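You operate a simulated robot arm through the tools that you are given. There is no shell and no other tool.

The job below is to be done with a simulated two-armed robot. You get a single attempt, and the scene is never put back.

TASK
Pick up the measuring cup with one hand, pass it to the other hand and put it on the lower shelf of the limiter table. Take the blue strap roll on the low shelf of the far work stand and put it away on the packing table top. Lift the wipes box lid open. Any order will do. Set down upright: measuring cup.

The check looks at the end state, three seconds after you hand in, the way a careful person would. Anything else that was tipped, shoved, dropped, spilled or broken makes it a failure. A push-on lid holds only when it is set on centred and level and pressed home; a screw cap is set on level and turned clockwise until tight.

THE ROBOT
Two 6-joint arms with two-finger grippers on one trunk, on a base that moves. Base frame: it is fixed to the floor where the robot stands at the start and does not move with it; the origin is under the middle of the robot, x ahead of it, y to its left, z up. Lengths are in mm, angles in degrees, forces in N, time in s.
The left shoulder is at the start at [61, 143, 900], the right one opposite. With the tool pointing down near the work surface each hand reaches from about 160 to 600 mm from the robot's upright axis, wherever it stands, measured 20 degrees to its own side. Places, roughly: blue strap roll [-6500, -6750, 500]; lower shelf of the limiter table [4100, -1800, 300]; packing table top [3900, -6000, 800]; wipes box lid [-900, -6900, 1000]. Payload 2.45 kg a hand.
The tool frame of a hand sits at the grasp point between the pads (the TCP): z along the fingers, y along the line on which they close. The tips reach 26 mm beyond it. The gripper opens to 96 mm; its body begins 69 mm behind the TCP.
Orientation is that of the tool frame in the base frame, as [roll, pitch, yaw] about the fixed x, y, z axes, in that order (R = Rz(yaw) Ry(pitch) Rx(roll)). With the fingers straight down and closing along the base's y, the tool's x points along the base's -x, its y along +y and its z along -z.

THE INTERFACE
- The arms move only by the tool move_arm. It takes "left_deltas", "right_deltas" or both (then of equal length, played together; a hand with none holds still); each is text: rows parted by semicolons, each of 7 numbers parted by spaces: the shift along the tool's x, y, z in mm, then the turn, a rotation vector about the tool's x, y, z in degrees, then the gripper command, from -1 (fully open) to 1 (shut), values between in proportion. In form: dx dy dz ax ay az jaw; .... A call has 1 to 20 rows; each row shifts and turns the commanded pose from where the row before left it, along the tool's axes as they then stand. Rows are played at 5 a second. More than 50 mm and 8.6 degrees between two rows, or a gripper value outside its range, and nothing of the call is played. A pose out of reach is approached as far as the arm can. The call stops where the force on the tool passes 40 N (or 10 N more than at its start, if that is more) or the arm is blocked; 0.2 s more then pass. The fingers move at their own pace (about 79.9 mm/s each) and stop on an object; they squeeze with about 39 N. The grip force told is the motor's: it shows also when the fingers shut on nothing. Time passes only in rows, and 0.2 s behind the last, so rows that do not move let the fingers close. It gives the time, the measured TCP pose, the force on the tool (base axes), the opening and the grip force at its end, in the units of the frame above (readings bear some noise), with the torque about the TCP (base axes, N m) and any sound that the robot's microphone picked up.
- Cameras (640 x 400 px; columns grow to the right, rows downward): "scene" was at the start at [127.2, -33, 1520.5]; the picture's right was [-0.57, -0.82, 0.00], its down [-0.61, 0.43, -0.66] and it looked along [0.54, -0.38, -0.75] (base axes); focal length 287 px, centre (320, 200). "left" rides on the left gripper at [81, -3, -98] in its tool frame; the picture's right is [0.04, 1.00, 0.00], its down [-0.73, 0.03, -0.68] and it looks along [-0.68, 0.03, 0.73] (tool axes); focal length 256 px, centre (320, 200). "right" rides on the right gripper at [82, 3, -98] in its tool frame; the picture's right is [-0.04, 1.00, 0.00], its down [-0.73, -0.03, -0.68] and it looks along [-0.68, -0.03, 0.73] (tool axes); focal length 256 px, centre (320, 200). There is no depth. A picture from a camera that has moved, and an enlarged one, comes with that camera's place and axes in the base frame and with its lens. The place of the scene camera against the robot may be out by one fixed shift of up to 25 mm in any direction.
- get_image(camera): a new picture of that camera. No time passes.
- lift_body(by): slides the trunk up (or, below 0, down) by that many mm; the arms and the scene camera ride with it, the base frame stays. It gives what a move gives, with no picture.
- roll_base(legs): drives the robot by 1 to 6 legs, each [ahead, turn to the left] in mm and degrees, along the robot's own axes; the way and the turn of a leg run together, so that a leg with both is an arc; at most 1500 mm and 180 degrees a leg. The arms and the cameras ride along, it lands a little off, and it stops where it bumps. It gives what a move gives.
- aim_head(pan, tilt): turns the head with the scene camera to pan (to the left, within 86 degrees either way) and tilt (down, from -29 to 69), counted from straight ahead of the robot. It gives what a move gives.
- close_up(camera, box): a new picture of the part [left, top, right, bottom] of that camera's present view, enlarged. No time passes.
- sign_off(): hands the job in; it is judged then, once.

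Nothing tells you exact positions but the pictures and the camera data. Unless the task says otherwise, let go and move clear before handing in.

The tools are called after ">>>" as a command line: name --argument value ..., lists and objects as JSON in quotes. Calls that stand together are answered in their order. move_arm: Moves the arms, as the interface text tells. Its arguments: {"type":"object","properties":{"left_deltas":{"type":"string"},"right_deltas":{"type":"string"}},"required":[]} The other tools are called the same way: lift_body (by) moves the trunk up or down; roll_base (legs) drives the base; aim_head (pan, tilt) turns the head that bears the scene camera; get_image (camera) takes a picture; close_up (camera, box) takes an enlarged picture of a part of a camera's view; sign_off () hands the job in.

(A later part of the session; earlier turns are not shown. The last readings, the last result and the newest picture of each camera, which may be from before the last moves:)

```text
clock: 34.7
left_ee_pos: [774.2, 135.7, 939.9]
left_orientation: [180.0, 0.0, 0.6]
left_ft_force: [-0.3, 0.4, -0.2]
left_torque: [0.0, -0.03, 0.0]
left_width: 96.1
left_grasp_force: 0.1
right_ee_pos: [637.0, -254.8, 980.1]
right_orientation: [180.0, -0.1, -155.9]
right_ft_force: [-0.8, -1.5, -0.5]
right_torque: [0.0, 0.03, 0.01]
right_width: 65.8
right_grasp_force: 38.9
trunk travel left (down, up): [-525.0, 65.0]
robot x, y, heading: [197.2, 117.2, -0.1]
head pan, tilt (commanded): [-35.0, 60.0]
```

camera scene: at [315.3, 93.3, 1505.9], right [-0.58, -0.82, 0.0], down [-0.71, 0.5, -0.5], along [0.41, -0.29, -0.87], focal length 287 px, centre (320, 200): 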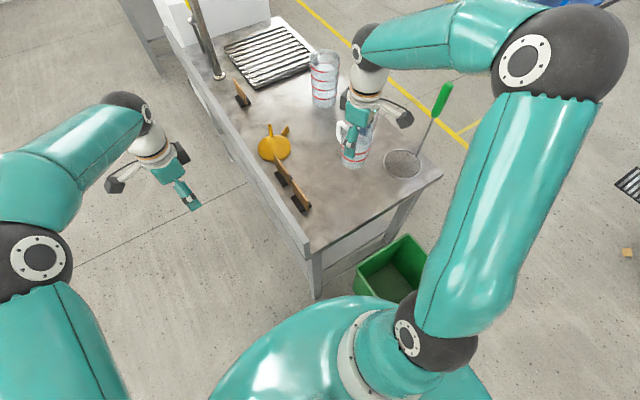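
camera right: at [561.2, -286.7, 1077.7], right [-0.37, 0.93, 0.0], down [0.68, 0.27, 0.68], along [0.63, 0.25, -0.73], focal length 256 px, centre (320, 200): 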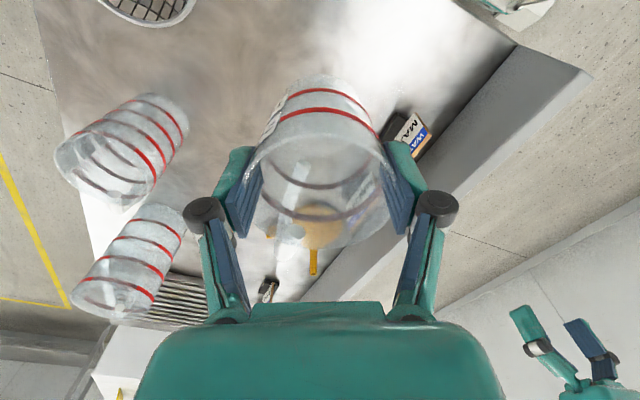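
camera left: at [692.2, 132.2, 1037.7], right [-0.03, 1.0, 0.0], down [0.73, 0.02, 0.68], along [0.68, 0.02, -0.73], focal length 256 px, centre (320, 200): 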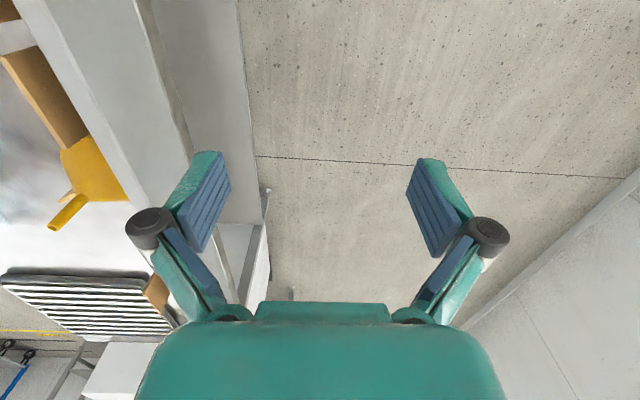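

The left hand's camera is now on the far side. I'll pitch its fingers forward to ~10° below horizontal so the camera ends up on top.

>>> move_arm --left_deltas "0 0 0 0 8 0 -1; 0 0 0 0 8 0 -1; 0 0 0 0 8 0 -1; 0 0 0 0 8 0 -1; 0 0 0 0 8 0 -1; 0 0 0 0 8 0 -1; 0 0 0 0 8 0 -1; 0 0 0 0 8 0 -1; 0 0 0 0 8 0 -1; 0 0 0 0 8 0 -1; 0 0 0 0 0 0 -1"

>>> aim_head --pan -10 --tilt 55

>>> get_image --camera "scene"

>>> get_image --camera "left"

```text
clock: 37.1
left_ee_pos: [773.3, 133.7, 939.1]
left_orientation: [179.9, -79.9, 0.9]
left_ft_force: [0.1, 0.4, 0.7]
left_torque: [0.01, 0.0, -0.02]
left_width: 95.8
left_grasp_force: 0.0
right_ee_pos: [637.7, -254.9, 980.5]
right_orientation: [180.0, -0.1, -155.9]
right_ft_force: [0.3, 0.4, 0.3]
right_torque: [-0.05, 0.02, -0.02]
right_width: 65.6
right_grasp_force: 39.1
trunk travel left (down, up): [-525.0, 65.0]
robot x, y, heading: [196.6, 119.3, 0.1]
head pan, tilt (commanded): [-35.0, 60.0]
```

```text
clock: 38.0
left_ee_pos: [773.8, 135.4, 939.3]
left_orientation: [179.9, -80.0, 0.8]
left_ft_force: [0.6, 0.3, 0.5]
left_torque: [0.01, -0.01, -0.02]
left_width: 96.0
left_grasp_force: 0.1
right_ee_pos: [637.6, -255.4, 980.7]
right_orientation: [-180.0, 0.0, -156.0]
right_ft_force: [-0.4, 0.1, 0.4]
right_torque: [0.01, 0.02, 0.0]
right_width: 65.5
right_grasp_force: 39.1
trunk travel left (down, up): [-525.0, 65.0]
robot x, y, heading: [195.0, 118.7, -0.2]
head pan, tilt (commanded): [-10.0, 55.0]
```

```text
taken
camera scene: at [331.7, 118.9, 1511.9], right [-0.18, -0.98, 0.0], down [-0.81, 0.15, -0.57], along [0.56, -0.1, -0.82], focal length 287 px, centre (320, 200)
```

scene: 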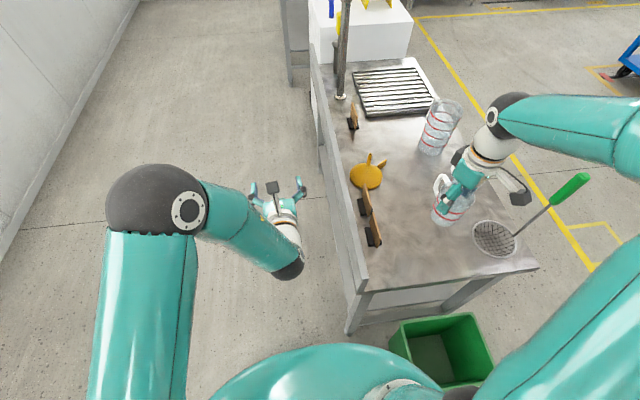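

```text
taken
camera left: at [691.3, 136.6, 1036.8], right [0.02, -1.0, 0.04], down [-0.8, -0.04, -0.6], along [0.6, -0.02, -0.8], focal length 256 px, centre (320, 200)
```

left: 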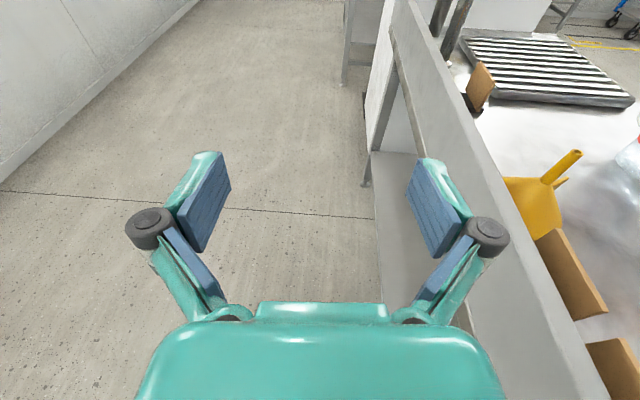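

The left hand is horizontal with the camera on top. I'll bring it to the handover spot near (665, 115, 930) with yaw -15°.

>>> move_arm --left_deltas "-9.2 6.7 -35 0 0 0 -1; -9.2 6.7 -35 0 0 0 -1; -9.2 6.7 -35 0 0 0 -1; 0 0 0 -7.4 0 1.3 -1; 0 0 0 -7.4 0 1.3 -1; 0 0 0 0 0 0 -1"

>>> get_image --camera "scene"

```text
clock: 39.4
left_ee_pos: [665.4, 113.2, 930.3]
left_orientation: [-179.8, -80.1, -14.6]
left_ft_force: [-0.5, 0.1, -0.3]
left_torque: [0.0, 0.02, 0.0]
left_width: 96.1
left_grasp_force: 0.1
right_ee_pos: [635.8, -255.3, 980.6]
right_orientation: [180.0, 0.0, -155.9]
right_ft_force: [0.1, 0.2, -0.7]
right_torque: [0.01, -0.02, 0.0]
right_width: 65.5
right_grasp_force: 39.1
trunk travel left (down, up): [-525.0, 65.0]
robot x, y, heading: [198.5, 122.2, -0.3]
head pan, tilt (commanded): [-10.0, 55.0]
```

```text
taken
camera scene: at [331.3, 118.4, 1512.0], right [-0.18, -0.98, 0.0], down [-0.81, 0.15, -0.57], along [0.56, -0.1, -0.82], focal length 287 px, centre (320, 200)
```

scene: 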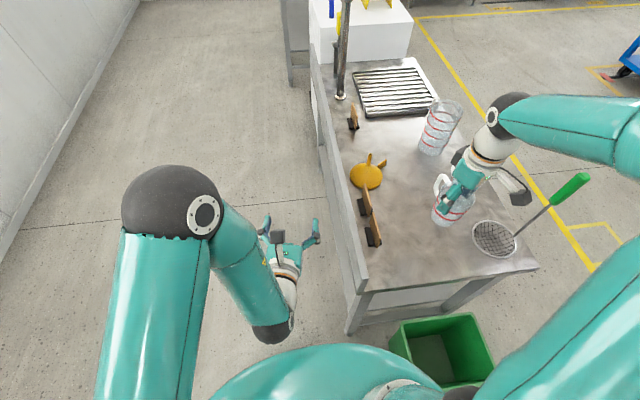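

Both hands are free to meet. I'll raise the cup 80 mm and carry it across to hover above the left hand's open jaws.

>>> move_arm --right_deltas "0 0 -40 0 0 0 1; 0 0 -40 0 0 0 1; -17.7 32.4 0 0 0 0 1; -17.7 32.4 0 0 0 0 1; -17.7 32.4 0 0 0 0 1; -17.7 32.4 0 0 0 0 1; -17.7 32.4 0 0 0 0 1; -17.7 32.4 0 0 0 0 1; -17.7 32.4 0 0 0 0 1; -17.7 32.4 0 0 0 0 1; 0 0 0 0 0 -7.5 1; 0 0 0 0 0 -7.5 1; 0 0 0 0 0 0 1"

>>> get_image --camera "scene"

>>> get_image --camera "left"

```text
clock: 42.2
left_ee_pos: [666.5, 113.0, 931.2]
left_orientation: [179.7, -80.0, -14.3]
left_ft_force: [0.0, 0.2, -0.1]
left_torque: [0.02, -0.02, 0.03]
left_width: 95.9
left_grasp_force: 0.1
right_ee_pos: [661.0, 38.8, 1059.9]
right_orientation: [179.9, 0.0, -140.8]
right_ft_force: [-0.3, 0.4, -1.4]
right_torque: [0.02, -0.03, 0.0]
right_width: 65.6
right_grasp_force: 39.1
trunk travel left (down, up): [-525.0, 65.0]
robot x, y, heading: [197.7, 121.6, -0.3]
head pan, tilt (commanded): [-10.0, 55.0]
```

```text
taken
camera scene: at [331.6, 118.9, 1511.9], right [-0.18, -0.98, 0.0], down [-0.81, 0.14, -0.57], along [0.56, -0.1, -0.82], focal length 287 px, centre (320, 200)
```

scene: 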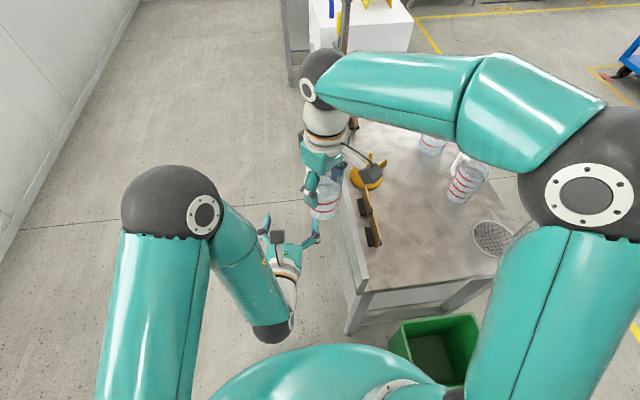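

```text
taken
camera left: at [586.6, 136.3, 1028.6], right [-0.24, -0.97, 0.04], down [-0.78, 0.17, -0.6], along [0.58, -0.18, -0.8], focal length 256 px, centre (320, 200)
```

left: 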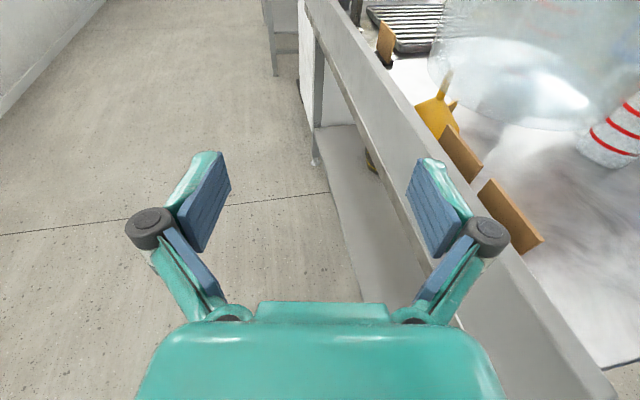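

The cup is hovering close by. I'll move it the remaining ~75 mm to be right above the left jaws and look.

>>> move_arm --right_deltas "-16.9 18.1 0 0 0 0 1; -16.9 18.1 0 0 0 0 1; -16.9 18.1 0 0 0 0 1; 0 0 0 0 0 0 1"

>>> get_image --camera "scene"

>>> get_image --camera "left"

>>> get_image --camera "right"

```text
clock: 43.2
left_ee_pos: [665.4, 113.6, 930.6]
left_orientation: [179.8, -80.0, -14.1]
left_ft_force: [-0.9, -0.7, 0.4]
left_torque: [0.03, 0.02, 0.02]
left_width: 95.9
left_grasp_force: 0.1
right_ee_pos: [665.9, 113.2, 1060.9]
right_orientation: [-180.0, 0.0, -140.9]
right_ft_force: [-0.9, -0.4, -0.9]
right_torque: [0.04, 0.04, -0.03]
right_width: 65.5
right_grasp_force: 39.2
trunk travel left (down, up): [-525.0, 65.0]
robot x, y, heading: [197.5, 123.2, -0.2]
head pan, tilt (commanded): [-10.0, 55.0]
```

```text
taken
camera scene: at [331.5, 118.7, 1511.9], right [-0.18, -0.98, 0.0], down [-0.81, 0.15, -0.57], along [0.56, -0.1, -0.82], focal length 287 px, centre (320, 200)
```

scene: 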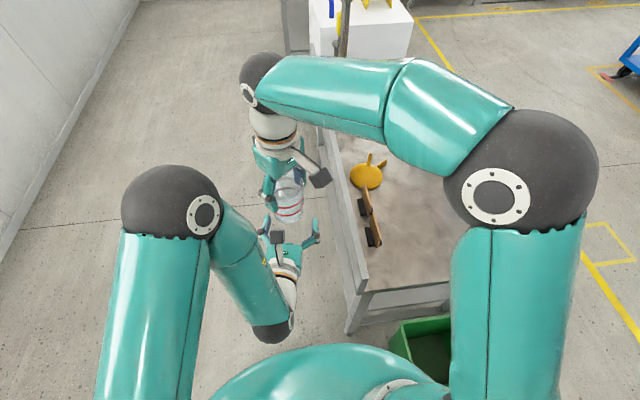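

```text
taken
camera left: at [586.6, 136.2, 1028.6], right [-0.24, -0.97, 0.04], down [-0.78, 0.17, -0.6], along [0.58, -0.18, -0.8], focal length 256 px, centre (320, 200)
```

left: 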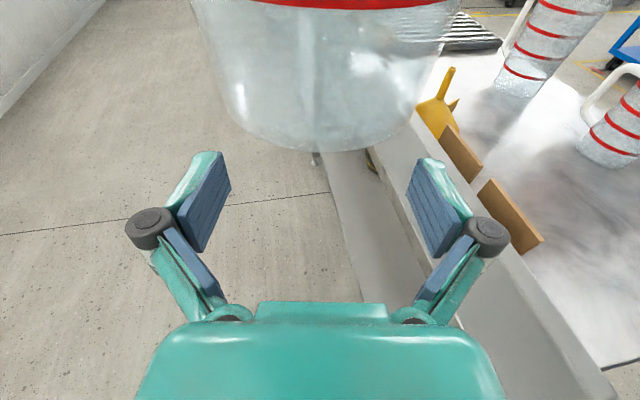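

```text
taken
camera right: at [599.6, 62.8, 1158.1], right [-0.6, 0.8, 0.0], down [0.59, 0.44, 0.68], along [0.54, 0.41, -0.73], focal length 256 px, centre (320, 200)
```

right: 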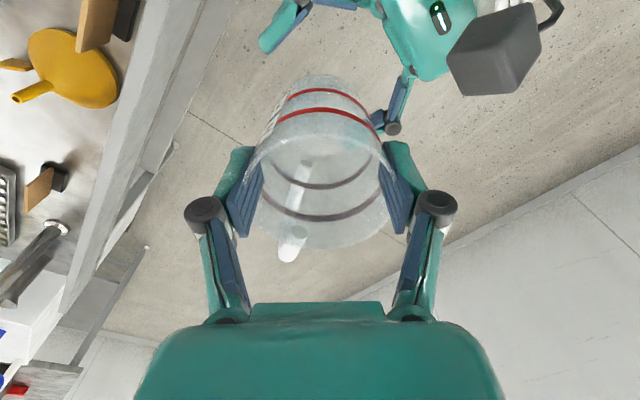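

The cup is centred over the left jaws in both wrist views. I'll lower it 80 mm so the left pads sit around its lower body.

>>> move_arm --right_deltas "0 0 20 0 0 0 1; 0 0 20 0 0 0 1; 0 0 20 0 0 0 1; 0 0 18 0 0 0 1; 0 0 0 0 0 0 1"

>>> get_image --camera "left"

>>> get_image --camera "right"

>>> close_up --camera "scene" --box '[220, 100, 360, 320]'

```text
clock: 44.4
left_ee_pos: [666.9, 113.3, 930.9]
left_orientation: [179.9, -80.0, -14.0]
left_ft_force: [0.9, 0.2, 0.2]
left_torque: [-0.02, 0.0, 0.0]
left_width: 96.3
left_grasp_force: 0.1
right_ee_pos: [666.7, 113.4, 981.8]
right_orientation: [-180.0, 0.1, -140.9]
right_ft_force: [-1.0, 0.0, -0.7]
right_torque: [0.01, 0.0, 0.03]
right_width: 66.0
right_grasp_force: 39.5
trunk travel left (down, up): [-525.0, 65.0]
robot x, y, heading: [199.5, 119.7, 0.1]
head pan, tilt (commanded): [-10.0, 55.0]
```

```text
taken
camera left: at [586.6, 136.4, 1028.6], right [-0.24, -0.97, 0.04], down [-0.78, 0.17, -0.6], along [0.58, -0.18, -0.8], focal length 256 px, centre (320, 200)
```

left: 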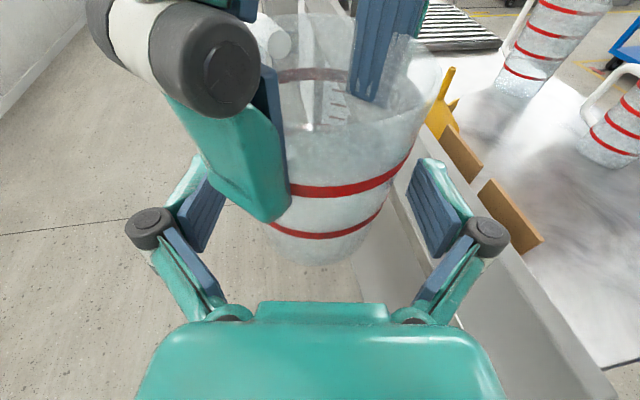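

```text
taken
camera right: at [600.4, 62.7, 1079.7], right [-0.6, 0.8, 0.0], down [0.59, 0.44, 0.68], along [0.54, 0.41, -0.73], focal length 256 px, centre (320, 200)
```

right: 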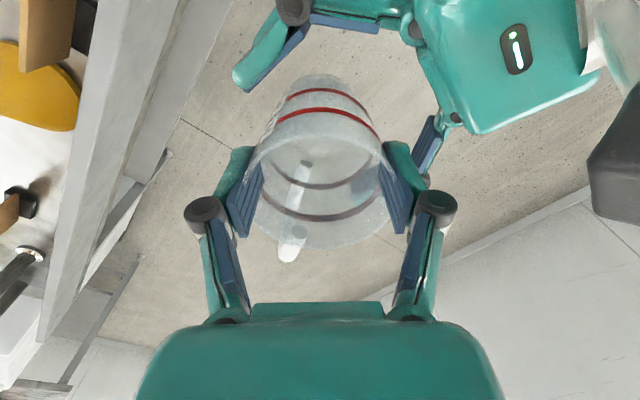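

```text
1.82 times, centred on (290, 210) of scene
camera zoom: at [331.6, 119.0, 1512.0], right [-0.18, -0.98, 0.0], down [-0.81, 0.14, -0.57], along [0.56, -0.1, -0.82], focal length 522 px, centre (374, 182)
```

zoom: 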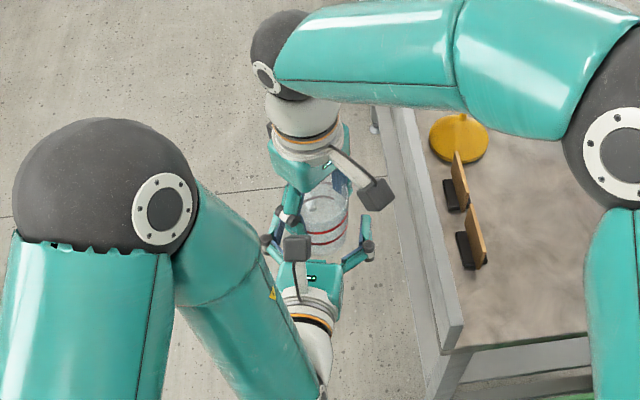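

The left pads surround the lower body with no contact force on either hand. I'll drop the left hand 3 mm for more finger clearance and close it on the cup.

>>> move_arm --left_deltas "-3 0 0 0 0 0 -1; 0 0 0 0 0 0 0; 0 0 0 0 0 0 1; 0 0 0 0 0 0 1; 0 0 0 0 0 0 1; 0 0 0 0 0 0 1"

>>> get_image --camera "left"

>>> get_image --camera "right"

```text
clock: 45.8
left_ee_pos: [664.6, 115.4, 928.7]
left_orientation: [179.9, -80.0, -13.9]
left_ft_force: [-5.8, 16.7, 1.2]
left_torque: [-0.33, -0.14, 0.62]
left_width: 63.5
left_grasp_force: 38.8
right_ee_pos: [666.2, 111.9, 982.6]
right_orientation: [-180.0, -0.1, -141.0]
right_ft_force: [5.4, -14.9, -1.9]
right_torque: [-0.51, -0.17, -0.62]
right_width: 65.4
right_grasp_force: 39.2
trunk travel left (down, up): [-525.0, 65.0]
robot x, y, heading: [198.4, 124.2, -0.3]
head pan, tilt (commanded): [-10.0, 55.0]
```

```text
taken
camera left: at [586.3, 137.0, 1025.3], right [-0.24, -0.97, 0.04], down [-0.78, 0.17, -0.6], along [0.58, -0.17, -0.8], focal length 256 px, centre (320, 200)
```

left: 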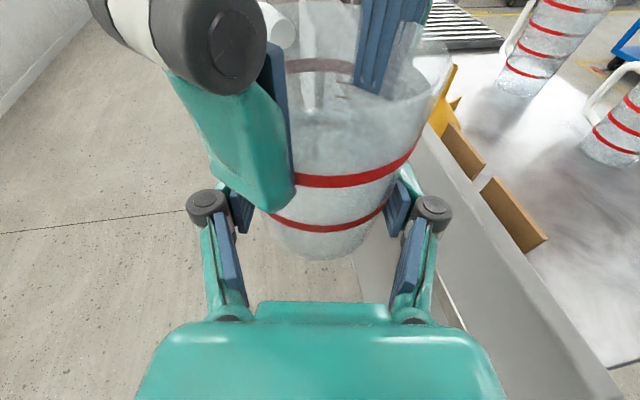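

```text
taken
camera right: at [600.8, 62.0, 1080.0], right [-0.6, 0.8, 0.0], down [0.59, 0.44, 0.68], along [0.54, 0.41, -0.73], focal length 256 px, centre (320, 200)
```

right: 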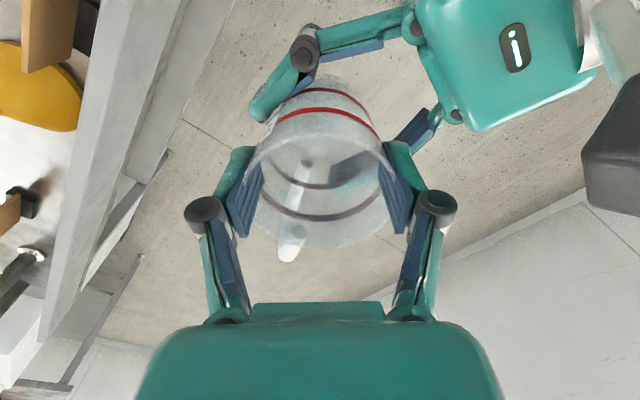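

Both hands hold the cup (left 63.5 mm, 38.8 N). Now I'll open the right hand partly and lift it straight up off the cup.

>>> move_arm --left_deltas "0 0 0 0 0 0 1; 0 0 0 0 0 0 1; 0 0 0 0 0 0 1; 0 0 0 0 0 0 1" --right_deltas "0 0 0 0 0 0 -0.5; 0 0 0 0 0 0 -0.72; 0 0 0 0 0 0 -0.72; 0 0 0 0 0 0 -0.72"

>>> get_image --camera "left"

>>> get_image --camera "right"

```text
clock: 46.8
left_ee_pos: [666.7, 113.7, 927.9]
left_orientation: [179.7, -80.0, -14.1]
left_ft_force: [0.5, -0.9, -0.6]
left_torque: [-0.02, -0.01, 0.02]
left_width: 63.1
left_grasp_force: 38.8
right_ee_pos: [666.1, 113.5, 982.6]
right_orientation: [180.0, 0.0, -140.9]
right_ft_force: [-0.6, 0.0, 0.1]
right_torque: [-0.04, 0.0, -0.02]
right_width: 82.7
right_grasp_force: 0.1
trunk travel left (down, up): [-525.0, 65.0]
robot x, y, heading: [197.7, 121.9, -0.2]
head pan, tilt (commanded): [-10.0, 55.0]
```

```text
taken
camera left: at [586.2, 136.3, 1025.4], right [-0.24, -0.97, 0.04], down [-0.78, 0.17, -0.6], along [0.58, -0.18, -0.8], focal length 256 px, centre (320, 200)
```

left: 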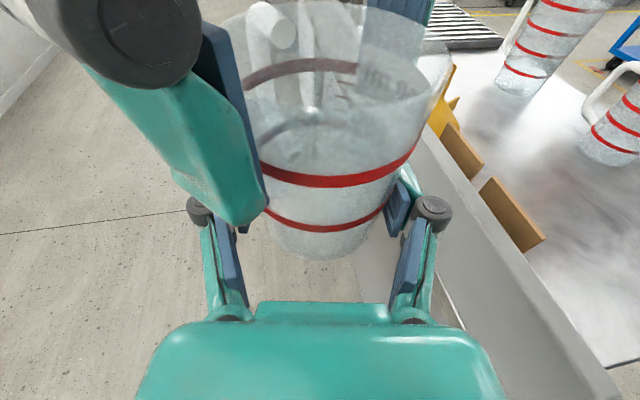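

```text
taken
camera right: at [600.5, 62.7, 1080.0], right [-0.6, 0.8, 0.0], down [0.59, 0.44, 0.68], along [0.54, 0.41, -0.73], focal length 256 px, centre (320, 200)
```

right: 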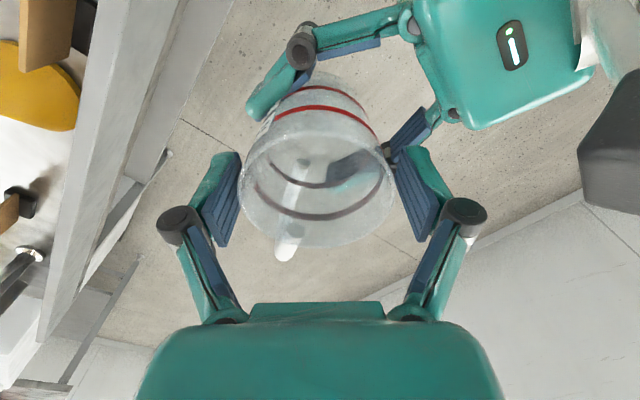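

The left hand alone holds the cup now. The right hand rises straight clear, then swings back to its own side.

>>> move_arm --right_deltas "0 0 -20 0 0 0 -0.72; 0 0 -25 0 0 0 -0.72; 0 0 -25 0 0 0 -0.72; 0 0 -30 0 0 0 -0.72; 17.7 -32.4 0 0 0 0 -0.72; 17.7 -32.4 0 0 0 0 -0.72; 20 -32.4 0 0 0 0 -1; 25 -32.4 0 0 0 0 -1; 30 -32.4 0 0 0 0 -1; 30 -32.4 0 0 0 0 -1; 30 -32.4 0 0 0 0 -1; 30 -20 0 0 0 0 -1; 0 0 0 0 0 0 -1"

>>> get_image --camera "left"

>>> get_image --camera "scene"

```text
clock: 49.6
left_ee_pos: [665.3, 112.7, 927.3]
left_orientation: [179.8, -80.1, -14.2]
left_ft_force: [-0.3, 0.7, -0.1]
left_torque: [0.05, -0.01, 0.01]
left_width: 63.0
left_grasp_force: 39.0
right_ee_pos: [665.8, -205.6, 1082.0]
right_orientation: [180.0, 0.0, -140.9]
right_ft_force: [0.7, -0.1, -0.1]
right_torque: [0.02, 0.0, -0.04]
right_width: 95.8
right_grasp_force: 0.1
trunk travel left (down, up): [-525.0, 65.0]
robot x, y, heading: [195.5, 120.7, 0.0]
head pan, tilt (commanded): [-10.0, 55.0]
```

```text
taken
camera left: at [586.4, 136.5, 1025.3], right [-0.24, -0.97, 0.04], down [-0.78, 0.17, -0.6], along [0.58, -0.18, -0.8], focal length 256 px, centre (320, 200)
```

left: 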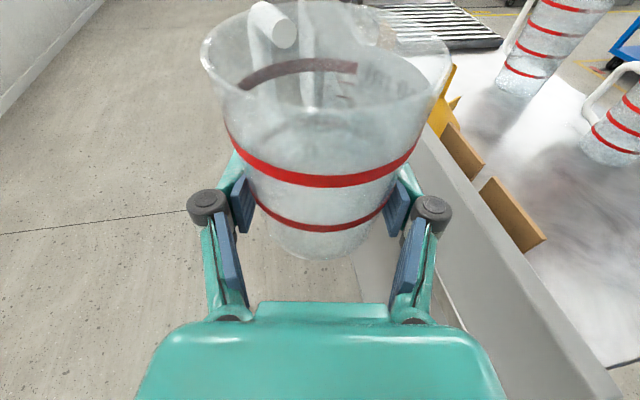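

```text
taken
camera scene: at [332.0, 119.2, 1511.9], right [-0.18, -0.98, 0.0], down [-0.81, 0.14, -0.57], along [0.56, -0.1, -0.82], focal length 287 px, centre (320, 200)
```

scene: 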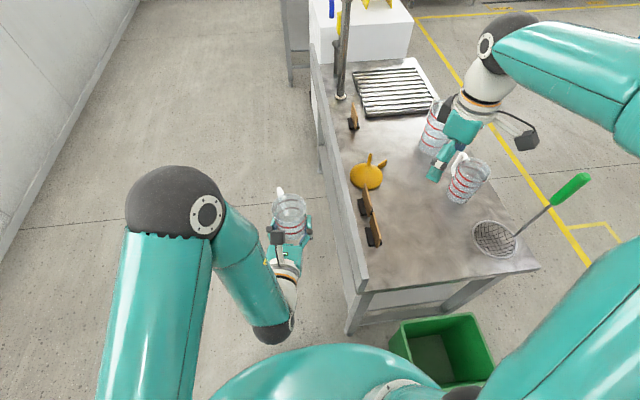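

The cup is safely in the left hand. I'll tuck the right hand, then back out the way I came.

>>> move_arm --right_deltas "23.4 37 0 0 0 0 -1; 23.4 37 0 0 0 0 -1; 23.4 37 0 0 0 0 -1; 23.4 37 0 0 0 0 -1; 0 0 0 0 0 0 -1"

>>> roll_base --legs '[[0, 17], [-600, 0]]'

>>> aim_head --pan -60 --tilt 30

>>> get_image --camera "scene"

```text
clock: 50.8
left_ee_pos: [666.0, 113.7, 927.6]
left_orientation: [179.8, -79.9, -14.1]
left_ft_force: [0.5, -0.9, 0.4]
left_torque: [0.03, -0.01, 0.03]
left_width: 62.7
left_grasp_force: 39.4
right_ee_pos: [499.8, -150.6, 1081.8]
right_orientation: [179.8, 0.1, -140.9]
right_ft_force: [0.7, 1.0, -0.3]
right_torque: [0.0, 0.01, -0.05]
right_width: 96.2
right_grasp_force: 0.0
trunk travel left (down, up): [-525.0, 65.0]
robot x, y, heading: [197.6, 115.8, -0.2]
head pan, tilt (commanded): [-10.0, 55.0]
```

```text
clock: 55.3
left_ee_pos: [73.8, 77.1, 927.7]
left_orientation: [179.8, -80.0, 3.3]
left_ft_force: [0.2, 0.4, -0.4]
left_torque: [0.01, -0.01, 0.0]
left_width: 62.1
left_grasp_force: 38.5
right_ee_pos: [-3.7, -222.8, 1082.2]
right_orientation: [180.0, 0.0, -123.4]
right_ft_force: [-0.6, -0.5, -0.2]
right_torque: [-0.01, 0.01, -0.03]
right_width: 96.3
right_grasp_force: 0.1
trunk travel left (down, up): [-525.0, 65.0]
robot x, y, heading: [-373.2, -53.6, 17.4]
head pan, tilt (commanded): [-10.0, 55.0]
```

```text
clock: 56.5
left_ee_pos: [73.9, 76.9, 927.0]
left_orientation: [179.7, -80.0, 3.3]
left_ft_force: [-1.5, 0.5, 0.9]
left_torque: [0.01, -0.01, 0.05]
left_width: 62.1
left_grasp_force: 39.0
right_ee_pos: [-3.1, -223.0, 1082.2]
right_orientation: [180.0, 0.0, -123.4]
right_ft_force: [0.8, 1.2, -0.6]
right_torque: [0.02, 0.02, -0.03]
right_width: 96.3
right_grasp_force: 0.2
trunk travel left (down, up): [-525.0, 65.0]
robot x, y, heading: [-372.0, -54.8, 17.6]
head pan, tilt (commanded): [-60.0, 30.0]
```

```text
taken
camera scene: at [-247.3, -85.8, 1548.0], right [-0.68, -0.74, 0.0], down [-0.37, 0.34, -0.87], along [0.64, -0.58, -0.5], focal length 287 px, centre (320, 200)
```

scene: 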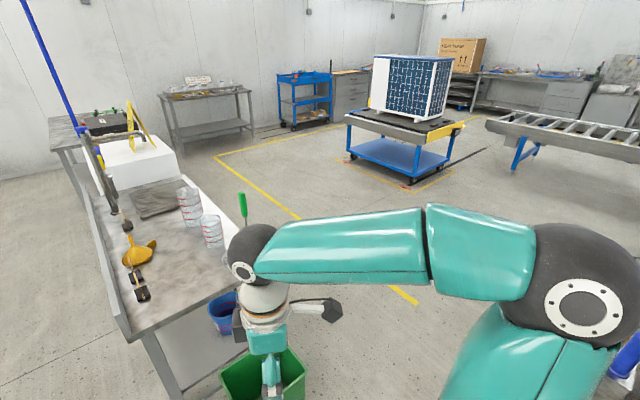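

The left width reading is creeping down slightly, so I'll check that the cup isn't creeping in the left grip.

>>> get_image --camera "left"

>>> close_up --camera "left" --box '[180, 0, 460, 280]'

```text
taken
camera left: at [-8.1, 75.7, 1025.9], right [0.06, -1.0, 0.04], down [-0.79, -0.07, -0.6], along [0.61, 0.01, -0.8], focal length 256 px, centre (320, 200)
```

left: 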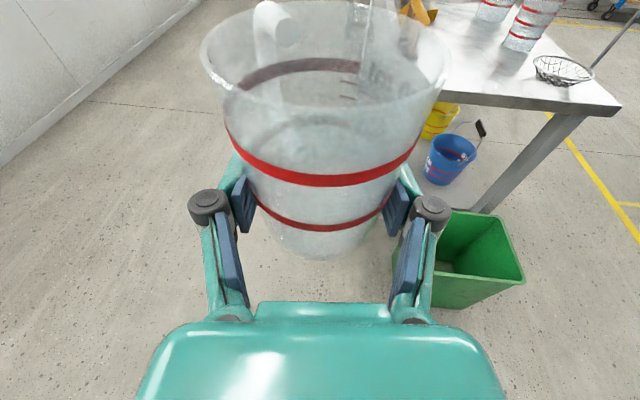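

```text
1.43 times, centred on (320, 140) of left
camera zoom: at [-8.1, 75.7, 1025.9], right [0.06, -1.0, 0.04], down [-0.79, -0.07, -0.6], along [0.61, 0.01, -0.8], focal length 366 px, centre (320, 286)
```

zoom: 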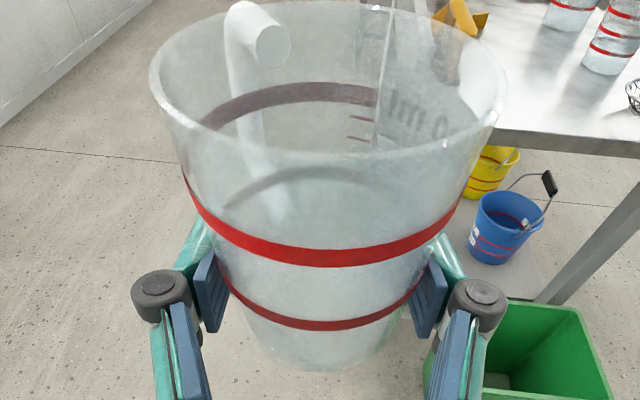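

The cup hasn't moved in the grip. I'll drive around the bench end: turn to heading -67°, go 1400 mm, and turn back to face +x.

>>> roll_base --legs '[[0, -84.5], [1400, 0], [0, 67]]'

>>> aim_head --pan 0 --tilt 15

>>> get_image --camera "scene"

```text
clock: 60.0
left_ee_pos: [-89.2, -423.8, 927.7]
left_orientation: [-179.3, -79.8, -66.3]
left_ft_force: [0.0, 0.5, 0.0]
left_torque: [-0.05, -0.01, 0.0]
left_width: 61.6
left_grasp_force: 38.7
right_ee_pos: [-394.4, -461.4, 1082.7]
right_orientation: [179.9, 0.0, 168.0]
right_ft_force: [0.2, 0.4, 0.3]
right_torque: [0.03, -0.06, 0.04]
right_width: 96.0
right_grasp_force: 0.0
trunk travel left (down, up): [-525.0, 65.0]
robot x, y, heading: [-349.2, -26.6, -52.3]
head pan, tilt (commanded): [-60.0, 30.0]
stopped in leg 1: the robot was blocked; the commanded pose is now the measured one
```

```text
clock: 61.3
left_ee_pos: [-88.3, -422.6, 928.7]
left_orientation: [-179.6, -79.9, -66.0]
left_ft_force: [-0.2, -0.4, 0.1]
left_torque: [-0.01, 0.01, -0.02]
left_width: 61.3
left_grasp_force: 39.0
right_ee_pos: [-394.2, -459.8, 1083.5]
right_orientation: [180.0, 0.0, 167.9]
right_ft_force: [0.1, 0.8, 0.9]
right_torque: [0.0, 0.02, 0.03]
right_width: 95.9
right_grasp_force: 0.0
trunk travel left (down, up): [-525.0, 65.0]
robot x, y, heading: [-345.0, -28.5, -52.1]
head pan, tilt (commanded): [0.0, 15.0]
```

```text
taken
camera scene: at [-249.7, -140.0, 1572.2], right [-0.79, -0.61, 0.0], down [-0.16, 0.2, -0.97], along [0.59, -0.76, -0.26], focal length 287 px, centre (320, 200)
```

scene: 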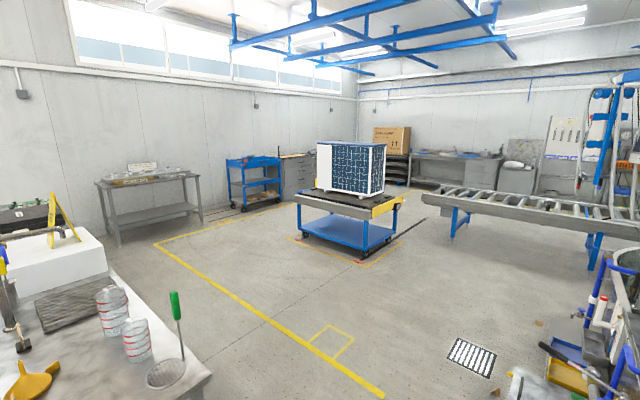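

The turn was blocked by something. I need to see what it touched before moving again.

>>> aim_head --pan -86 --tilt 40

>>> get_image --camera "scene"

>>> aim_head --pan 86 --tilt 40

>>> get_image --camera "scene"

>>> get_image --camera "right"

```text
clock: 62.9
left_ee_pos: [-87.8, -423.8, 928.8]
left_orientation: [-179.7, -79.9, -66.0]
left_ft_force: [0.5, -0.9, -0.7]
left_torque: [-0.02, -0.02, -0.01]
left_width: 61.0
left_grasp_force: 38.7
right_ee_pos: [-393.0, -460.3, 1083.2]
right_orientation: [180.0, -0.1, 168.1]
right_ft_force: [0.0, 0.5, -0.9]
right_torque: [-0.02, 0.0, 0.01]
right_width: 96.0
right_grasp_force: 0.0
trunk travel left (down, up): [-525.0, 65.0]
robot x, y, heading: [-348.2, -29.3, -51.8]
head pan, tilt (commanded): [-85.9, 40.0]
```

```text
taken
camera scene: at [-370.2, -123.1, 1532.7], right [-0.67, 0.74, 0.0], down [0.48, 0.43, -0.77], along [-0.57, -0.51, -0.64], focal length 287 px, centre (320, 200)
```

scene: 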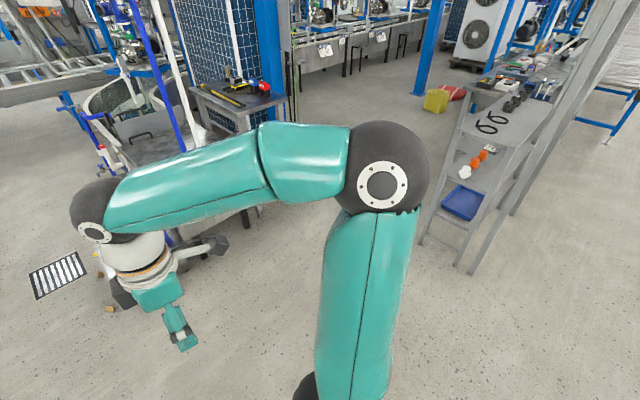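

```text
clock: 65.5
left_ee_pos: [-88.3, -422.3, 928.3]
left_orientation: [-179.6, -79.9, -66.0]
left_ft_force: [0.0, -0.3, 0.3]
left_torque: [0.02, 0.0, 0.01]
left_width: 60.9
left_grasp_force: 39.2
right_ee_pos: [-394.1, -460.1, 1083.4]
right_orientation: [179.9, 0.0, 168.1]
right_ft_force: [-0.3, 0.4, -0.7]
right_torque: [-0.01, 0.0, 0.01]
right_width: 96.2
right_grasp_force: 0.0
trunk travel left (down, up): [-525.0, 65.0]
robot x, y, heading: [-344.9, -31.4, -52.2]
head pan, tilt (commanded): [85.9, 40.0]
```

```text
taken
camera scene: at [-236.4, -18.9, 1532.7], right [0.56, -0.83, 0.0], down [-0.53, -0.36, -0.77], along [0.64, 0.43, -0.64], focal length 287 px, centre (320, 200)
```

scene: 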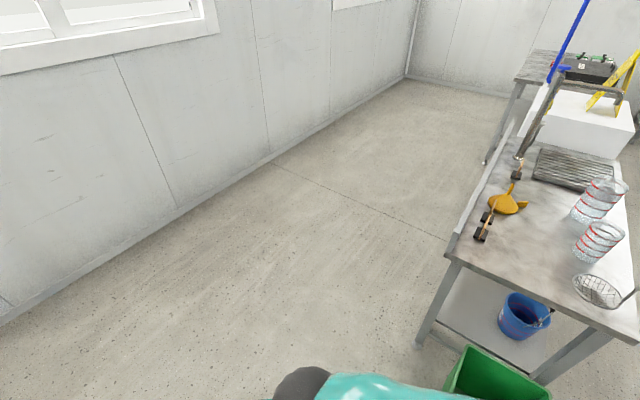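

```text
taken
camera right: at [-473.8, -441.1, 1180.6], right [0.25, 0.97, 0.0], down [0.71, -0.18, 0.68], along [0.66, -0.17, -0.73], focal length 256 px, centre (320, 200)
```

right: 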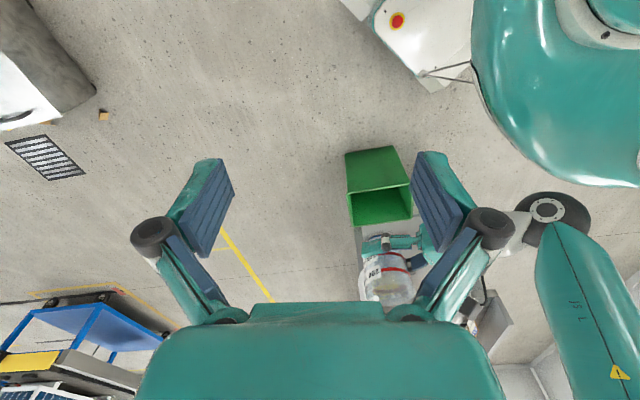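

The robot is stopped at heading -52° with no force on the hands, and nothing shows on either side, so the contact is probably behind. I'll turn the right wrist camera to look backwards.

>>> move_arm --right_deltas "0 0 0 0 0 8 -1; 0 0 0 0 0 8 -1; 0 0 0 0 0 8 -1; 0 0 0 0 0 8 -1; 0 0 0 0 0 8 -1; 0 0 0 0 8 0 -1; 0 0 0 0 8 0 -1; 0 0 0 0 8 0 -1; 0 0 0 0 8 0 -1; 0 0 0 0 8 0 -1; 0 0 0 0 8 0 -1; 0 0 0 0 8 0 -1; 0 0 0 0 8 0 -1; 0 0 0 0 0 0 -1"

>>> get_image --camera "right"

```text
clock: 68.5
left_ee_pos: [-89.5, -423.3, 928.5]
left_orientation: [-179.6, -79.9, -66.0]
left_ft_force: [0.3, 0.4, 0.0]
left_torque: [-0.02, -0.02, 0.0]
left_width: 60.8
left_grasp_force: 39.1
right_ee_pos: [-400.0, -441.2, 1053.6]
right_orientation: [180.0, -64.0, 128.1]
right_ft_force: [0.4, -0.2, 0.4]
right_torque: [0.01, -0.02, -0.02]
right_width: 96.1
right_grasp_force: 0.0
right hand out of reach, approached as far as the arm can: row 12, 13
trunk travel left (down, up): [-525.0, 65.0]
robot x, y, heading: [-341.8, -29.0, -52.0]
head pan, tilt (commanded): [85.9, 40.0]
```

```text
taken
camera right: at [-366.2, -481.0, 1169.8], right [0.8, 0.6, -0.04], down [0.55, -0.75, -0.36], along [-0.24, 0.27, -0.93], focal length 256 px, centre (320, 200)
```

right: 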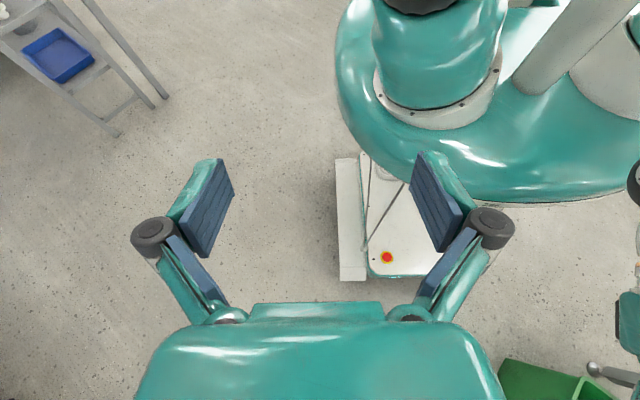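

The right and right-rear floor is clear and the bin is unmoved. I'll look steeply down on the left and front sides for whatever touched.

>>> aim_head --pan 86 --tilt 69

>>> get_image --camera "scene"

>>> aim_head --pan 0 --tilt 60

>>> get_image --camera "scene"

>>> aim_head --pan -86 --tilt 69

>>> get_image --camera "scene"

```text
clock: 69.5
left_ee_pos: [-87.2, -422.8, 928.6]
left_orientation: [-179.6, -80.0, -66.0]
left_ft_force: [0.8, 0.2, -0.5]
left_torque: [-0.01, 0.03, 0.02]
left_width: 60.9
left_grasp_force: 39.3
right_ee_pos: [-399.7, -441.2, 1055.0]
right_orientation: [180.0, -63.8, 128.1]
right_ft_force: [0.1, -0.1, -0.2]
right_torque: [0.01, -0.01, 0.0]
right_width: 96.2
right_grasp_force: 0.1
trunk travel left (down, up): [-525.0, 65.0]
robot x, y, heading: [-347.3, -31.4, -52.3]
head pan, tilt (commanded): [85.9, 68.8]
```

```text
taken
camera scene: at [-260.4, -35.3, 1496.6], right [0.56, -0.83, 0.0], down [-0.77, -0.52, -0.36], along [0.3, 0.2, -0.93], focal length 287 px, centre (320, 200)
```

scene: 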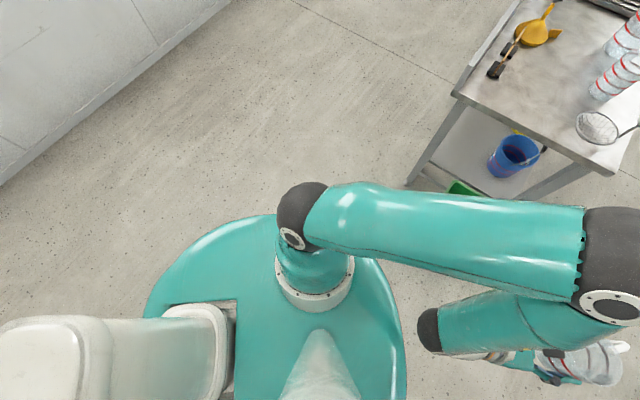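

```text
clock: 71.0
left_ee_pos: [-88.1, -423.4, 928.8]
left_orientation: [-179.6, -79.9, -66.0]
left_ft_force: [-0.4, 0.4, -0.9]
left_torque: [0.03, 0.0, 0.01]
left_width: 60.7
left_grasp_force: 39.3
right_ee_pos: [-400.6, -440.4, 1054.1]
right_orientation: [180.0, -63.9, 128.1]
right_ft_force: [0.0, -0.1, 0.3]
right_torque: [-0.01, 0.03, 0.0]
right_width: 96.0
right_grasp_force: 0.0
trunk travel left (down, up): [-525.0, 65.0]
robot x, y, heading: [-346.5, -26.1, -52.0]
head pan, tilt (commanded): [0.0, 60.0]
```

```text
taken
camera scene: at [-265.9, -119.0, 1505.9], right [-0.79, -0.61, 0.0], down [-0.53, 0.68, -0.5], along [0.31, -0.39, -0.87], focal length 287 px, centre (320, 200)
```

scene: 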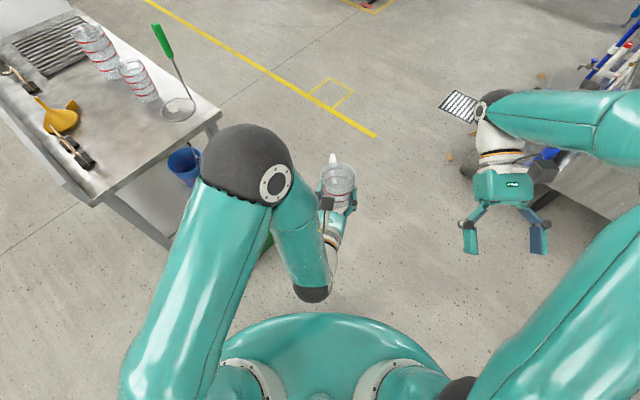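

```text
clock: 72.7
left_ee_pos: [-88.4, -422.1, 928.9]
left_orientation: [-179.6, -79.9, -66.1]
left_ft_force: [0.4, 0.4, 0.1]
left_torque: [0.02, -0.04, 0.03]
left_width: 60.9
left_grasp_force: 39.0
right_ee_pos: [-401.4, -440.4, 1053.4]
right_orientation: [180.0, -63.8, 128.1]
right_ft_force: [0.0, -0.2, 0.6]
right_torque: [-0.01, 0.0, 0.01]
right_width: 95.8
right_grasp_force: 0.0
trunk travel left (down, up): [-525.0, 65.0]
robot x, y, heading: [-348.2, -31.5, -52.0]
head pan, tilt (commanded): [-85.9, 68.8]
```

```text
taken
camera scene: at [-348.5, -103.9, 1496.5], right [-0.67, 0.74, 0.0], down [0.69, 0.62, -0.36], along [-0.27, -0.24, -0.93], focal length 287 px, centre (320, 200)
```

scene: 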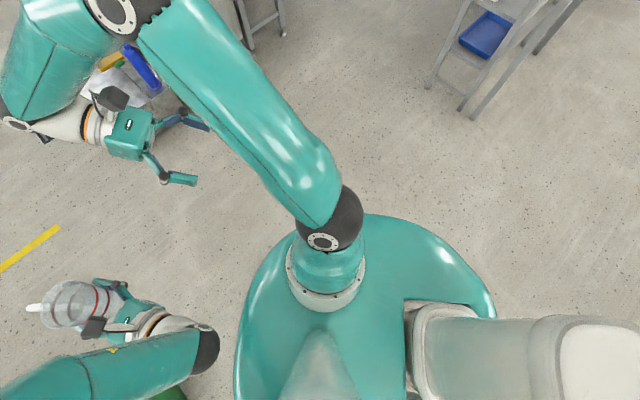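

No floor obstacle is visible. The left wrist looks close to the trunk front, so I'll zoom in there.

>>> aim_head --pan 10 --tilt 69

>>> get_image --camera "scene"

>>> get_image --camera "left"

```text
clock: 74.4
left_ee_pos: [-87.1, -424.1, 928.3]
left_orientation: [-179.6, -79.8, -66.0]
left_ft_force: [0.4, -0.6, 0.2]
left_torque: [0.02, 0.0, 0.0]
left_width: 60.5
left_grasp_force: 38.6
right_ee_pos: [-401.0, -440.0, 1054.1]
right_orientation: [179.9, -63.9, 128.1]
right_ft_force: [-0.5, 0.3, 0.3]
right_torque: [0.02, 0.03, -0.02]
right_width: 96.1
right_grasp_force: 0.0
trunk travel left (down, up): [-525.0, 65.0]
robot x, y, heading: [-346.6, -29.4, -52.1]
head pan, tilt (commanded): [10.0, 68.8]
```

```text
taken
camera scene: at [-265.4, -104.0, 1496.5], right [-0.67, -0.74, 0.0], down [-0.69, 0.63, -0.36], along [0.27, -0.24, -0.93], focal length 287 px, centre (320, 200)
```

scene: 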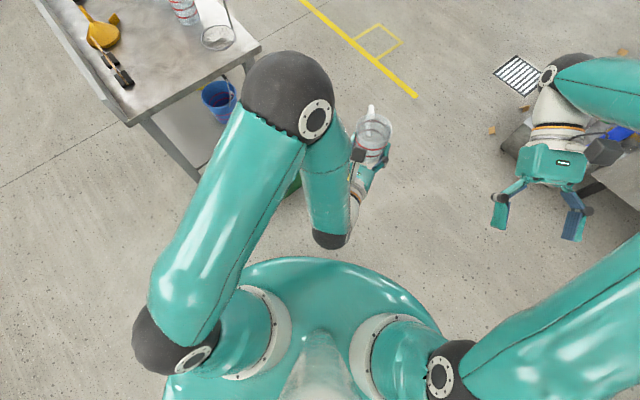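

```text
taken
camera left: at [-119.5, -347.6, 1026.3], right [-0.91, -0.42, 0.04], down [-0.36, 0.71, -0.6], along [0.23, -0.56, -0.8], focal length 256 px, centre (320, 200)
```

left: 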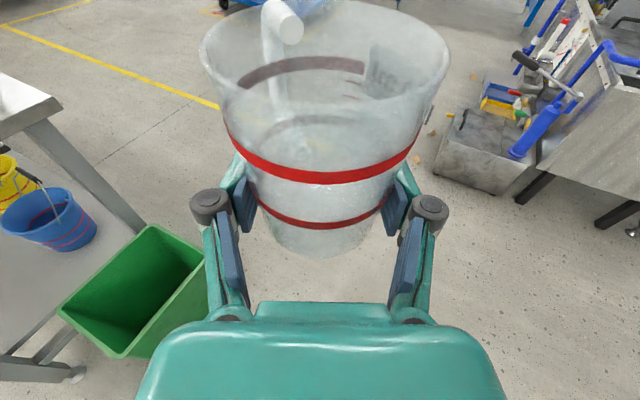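

Everything looks undisturbed and the bin hasn't moved. The left wrist sits near the trunk, so I'll extend the left hand 80 mm, restore the right hand, and then move forward a little, away from anything behind.

>>> move_arm --left_deltas "6.9 0 39.4 0 0 0 1; 6.9 0 39.4 0 0 0 1; 0 0 0 0 0 0 1; 0 0 0 0 0 0 1; 0 0 0 0 0 0 1; 0 0 0 0 0 0 1; 0 0 0 0 0 0 1; 0 0 0 0 0 0 1; 0 0 0 0 0 0 1" --right_deltas "0 0 0 0 -8 0 -1; 0 0 0 0 -8 0 -1; 0 0 0 0 -8 0 -1; 0 0 0 0 -8 0 -1; 0 0 0 0 -8 0 -1; 0 0 0 0 -8 0 -1; 0 0 0 0 -8 0 -1; 0 0 0 0 -8 0 -1; 0 0 0 0 0 0 -1"

>>> roll_base --legs '[[250, 0]]'

```text
clock: 76.4
left_ee_pos: [-55.6, -497.6, 928.0]
left_orientation: [-179.7, -79.9, -65.9]
left_ft_force: [0.7, 0.9, -0.9]
left_torque: [0.0, 0.01, -0.03]
left_width: 60.8
left_grasp_force: 38.8
right_ee_pos: [-399.2, -440.4, 1053.8]
right_orientation: [-180.0, 0.2, 127.9]
right_ft_force: [-0.2, -0.1, 0.4]
right_torque: [0.04, 0.01, 0.0]
right_width: 96.2
right_grasp_force: 0.0
trunk travel left (down, up): [-525.0, 65.0]
robot x, y, heading: [-347.9, -35.3, -52.1]
head pan, tilt (commanded): [10.0, 68.8]
```

```text
clock: 78.2
left_ee_pos: [100.1, -696.2, 928.5]
left_orientation: [-179.7, -79.7, -66.0]
left_ft_force: [0.4, -0.7, -0.5]
left_torque: [-0.05, 0.02, -0.01]
left_width: 61.0
left_grasp_force: 39.3
right_ee_pos: [-244.3, -641.2, 1054.1]
right_orientation: [179.9, -0.1, 128.0]
right_ft_force: [0.3, 0.3, 0.0]
right_torque: [0.02, 0.03, -0.01]
right_width: 96.2
right_grasp_force: 0.0
trunk travel left (down, up): [-525.0, 65.0]
robot x, y, heading: [-190.8, -226.7, -52.3]
head pan, tilt (commanded): [10.0, 68.8]
```

Forward motion is free. I'll continue the right turn to heading about -78°.

>>> roll_base --legs '[[0, -26]]'

```text
clock: 80.1
left_ee_pos: [-132.4, -780.8, 927.6]
left_orientation: [-179.7, -79.9, -91.7]
left_ft_force: [-0.8, 0.7, -0.1]
left_torque: [0.01, -0.03, 0.02]
left_width: 60.8
left_grasp_force: 39.2
right_ee_pos: [-417.4, -579.2, 1054.7]
right_orientation: [-180.0, 0.0, 102.1]
right_ft_force: [0.2, -0.7, 0.3]
right_torque: [0.02, -0.03, 0.03]
right_width: 96.2
right_grasp_force: 0.1
trunk travel left (down, up): [-525.0, 65.0]
robot x, y, heading: [-174.3, -229.5, -77.9]
head pan, tilt (commanded): [10.0, 68.8]
```

That turn worked. Before driving on, I'll check how the reported poses line up with the picture, since the hands and the base reading disagree by a couple of centimetres.

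>>> aim_head --pan 0 --tilt 45

>>> get_image --camera "scene"

>>> close_up --camera "scene" --box '[270, 160, 430, 280]'

```text
clock: 81.0
left_ee_pos: [-131.6, -779.5, 928.3]
left_orientation: [-179.6, -79.9, -92.0]
left_ft_force: [0.6, 0.5, -0.3]
left_torque: [0.04, 0.02, 0.03]
left_width: 60.7
left_grasp_force: 38.7
right_ee_pos: [-418.7, -579.6, 1054.7]
right_orientation: [180.0, 0.0, 102.1]
right_ft_force: [0.5, 0.3, -0.4]
right_torque: [0.01, 0.02, -0.04]
right_width: 96.3
right_grasp_force: 0.1
trunk travel left (down, up): [-525.0, 65.0]
robot x, y, heading: [-174.8, -234.3, -77.9]
head pan, tilt (commanded): [0.0, 45.0]
```

```text
taken
camera scene: at [-142.7, -357.1, 1525.3], right [-0.98, -0.21, 0.0], down [-0.15, 0.69, -0.71], along [0.15, -0.69, -0.71], focal length 287 px, centre (320, 200)
```

scene: 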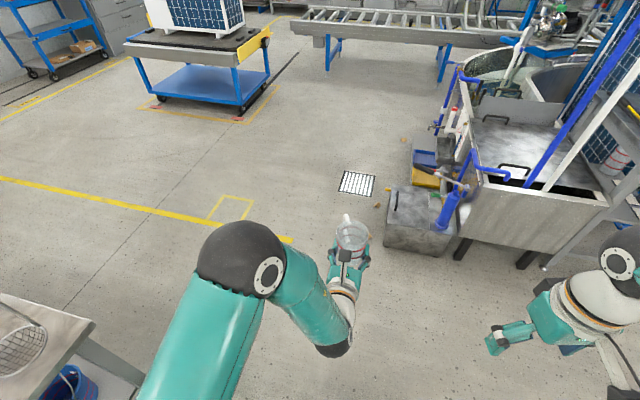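

```text
3.33 times, centred on (350, 220) of scene
camera zoom: at [-142.7, -357.1, 1525.3], right [-0.98, -0.21, 0.0], down [-0.15, 0.69, -0.71], along [0.15, -0.69, -0.71], focal length 957 px, centre (220, 133)
```

zoom: 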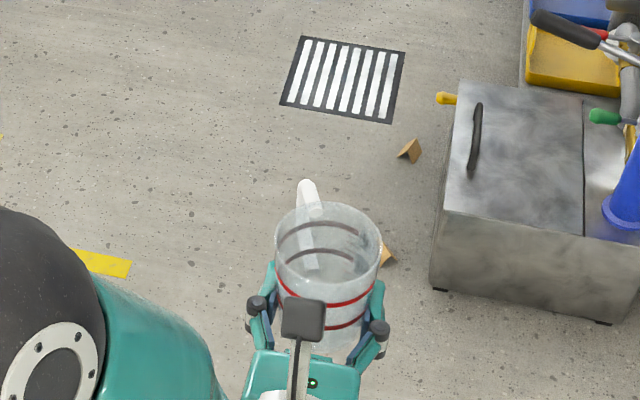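

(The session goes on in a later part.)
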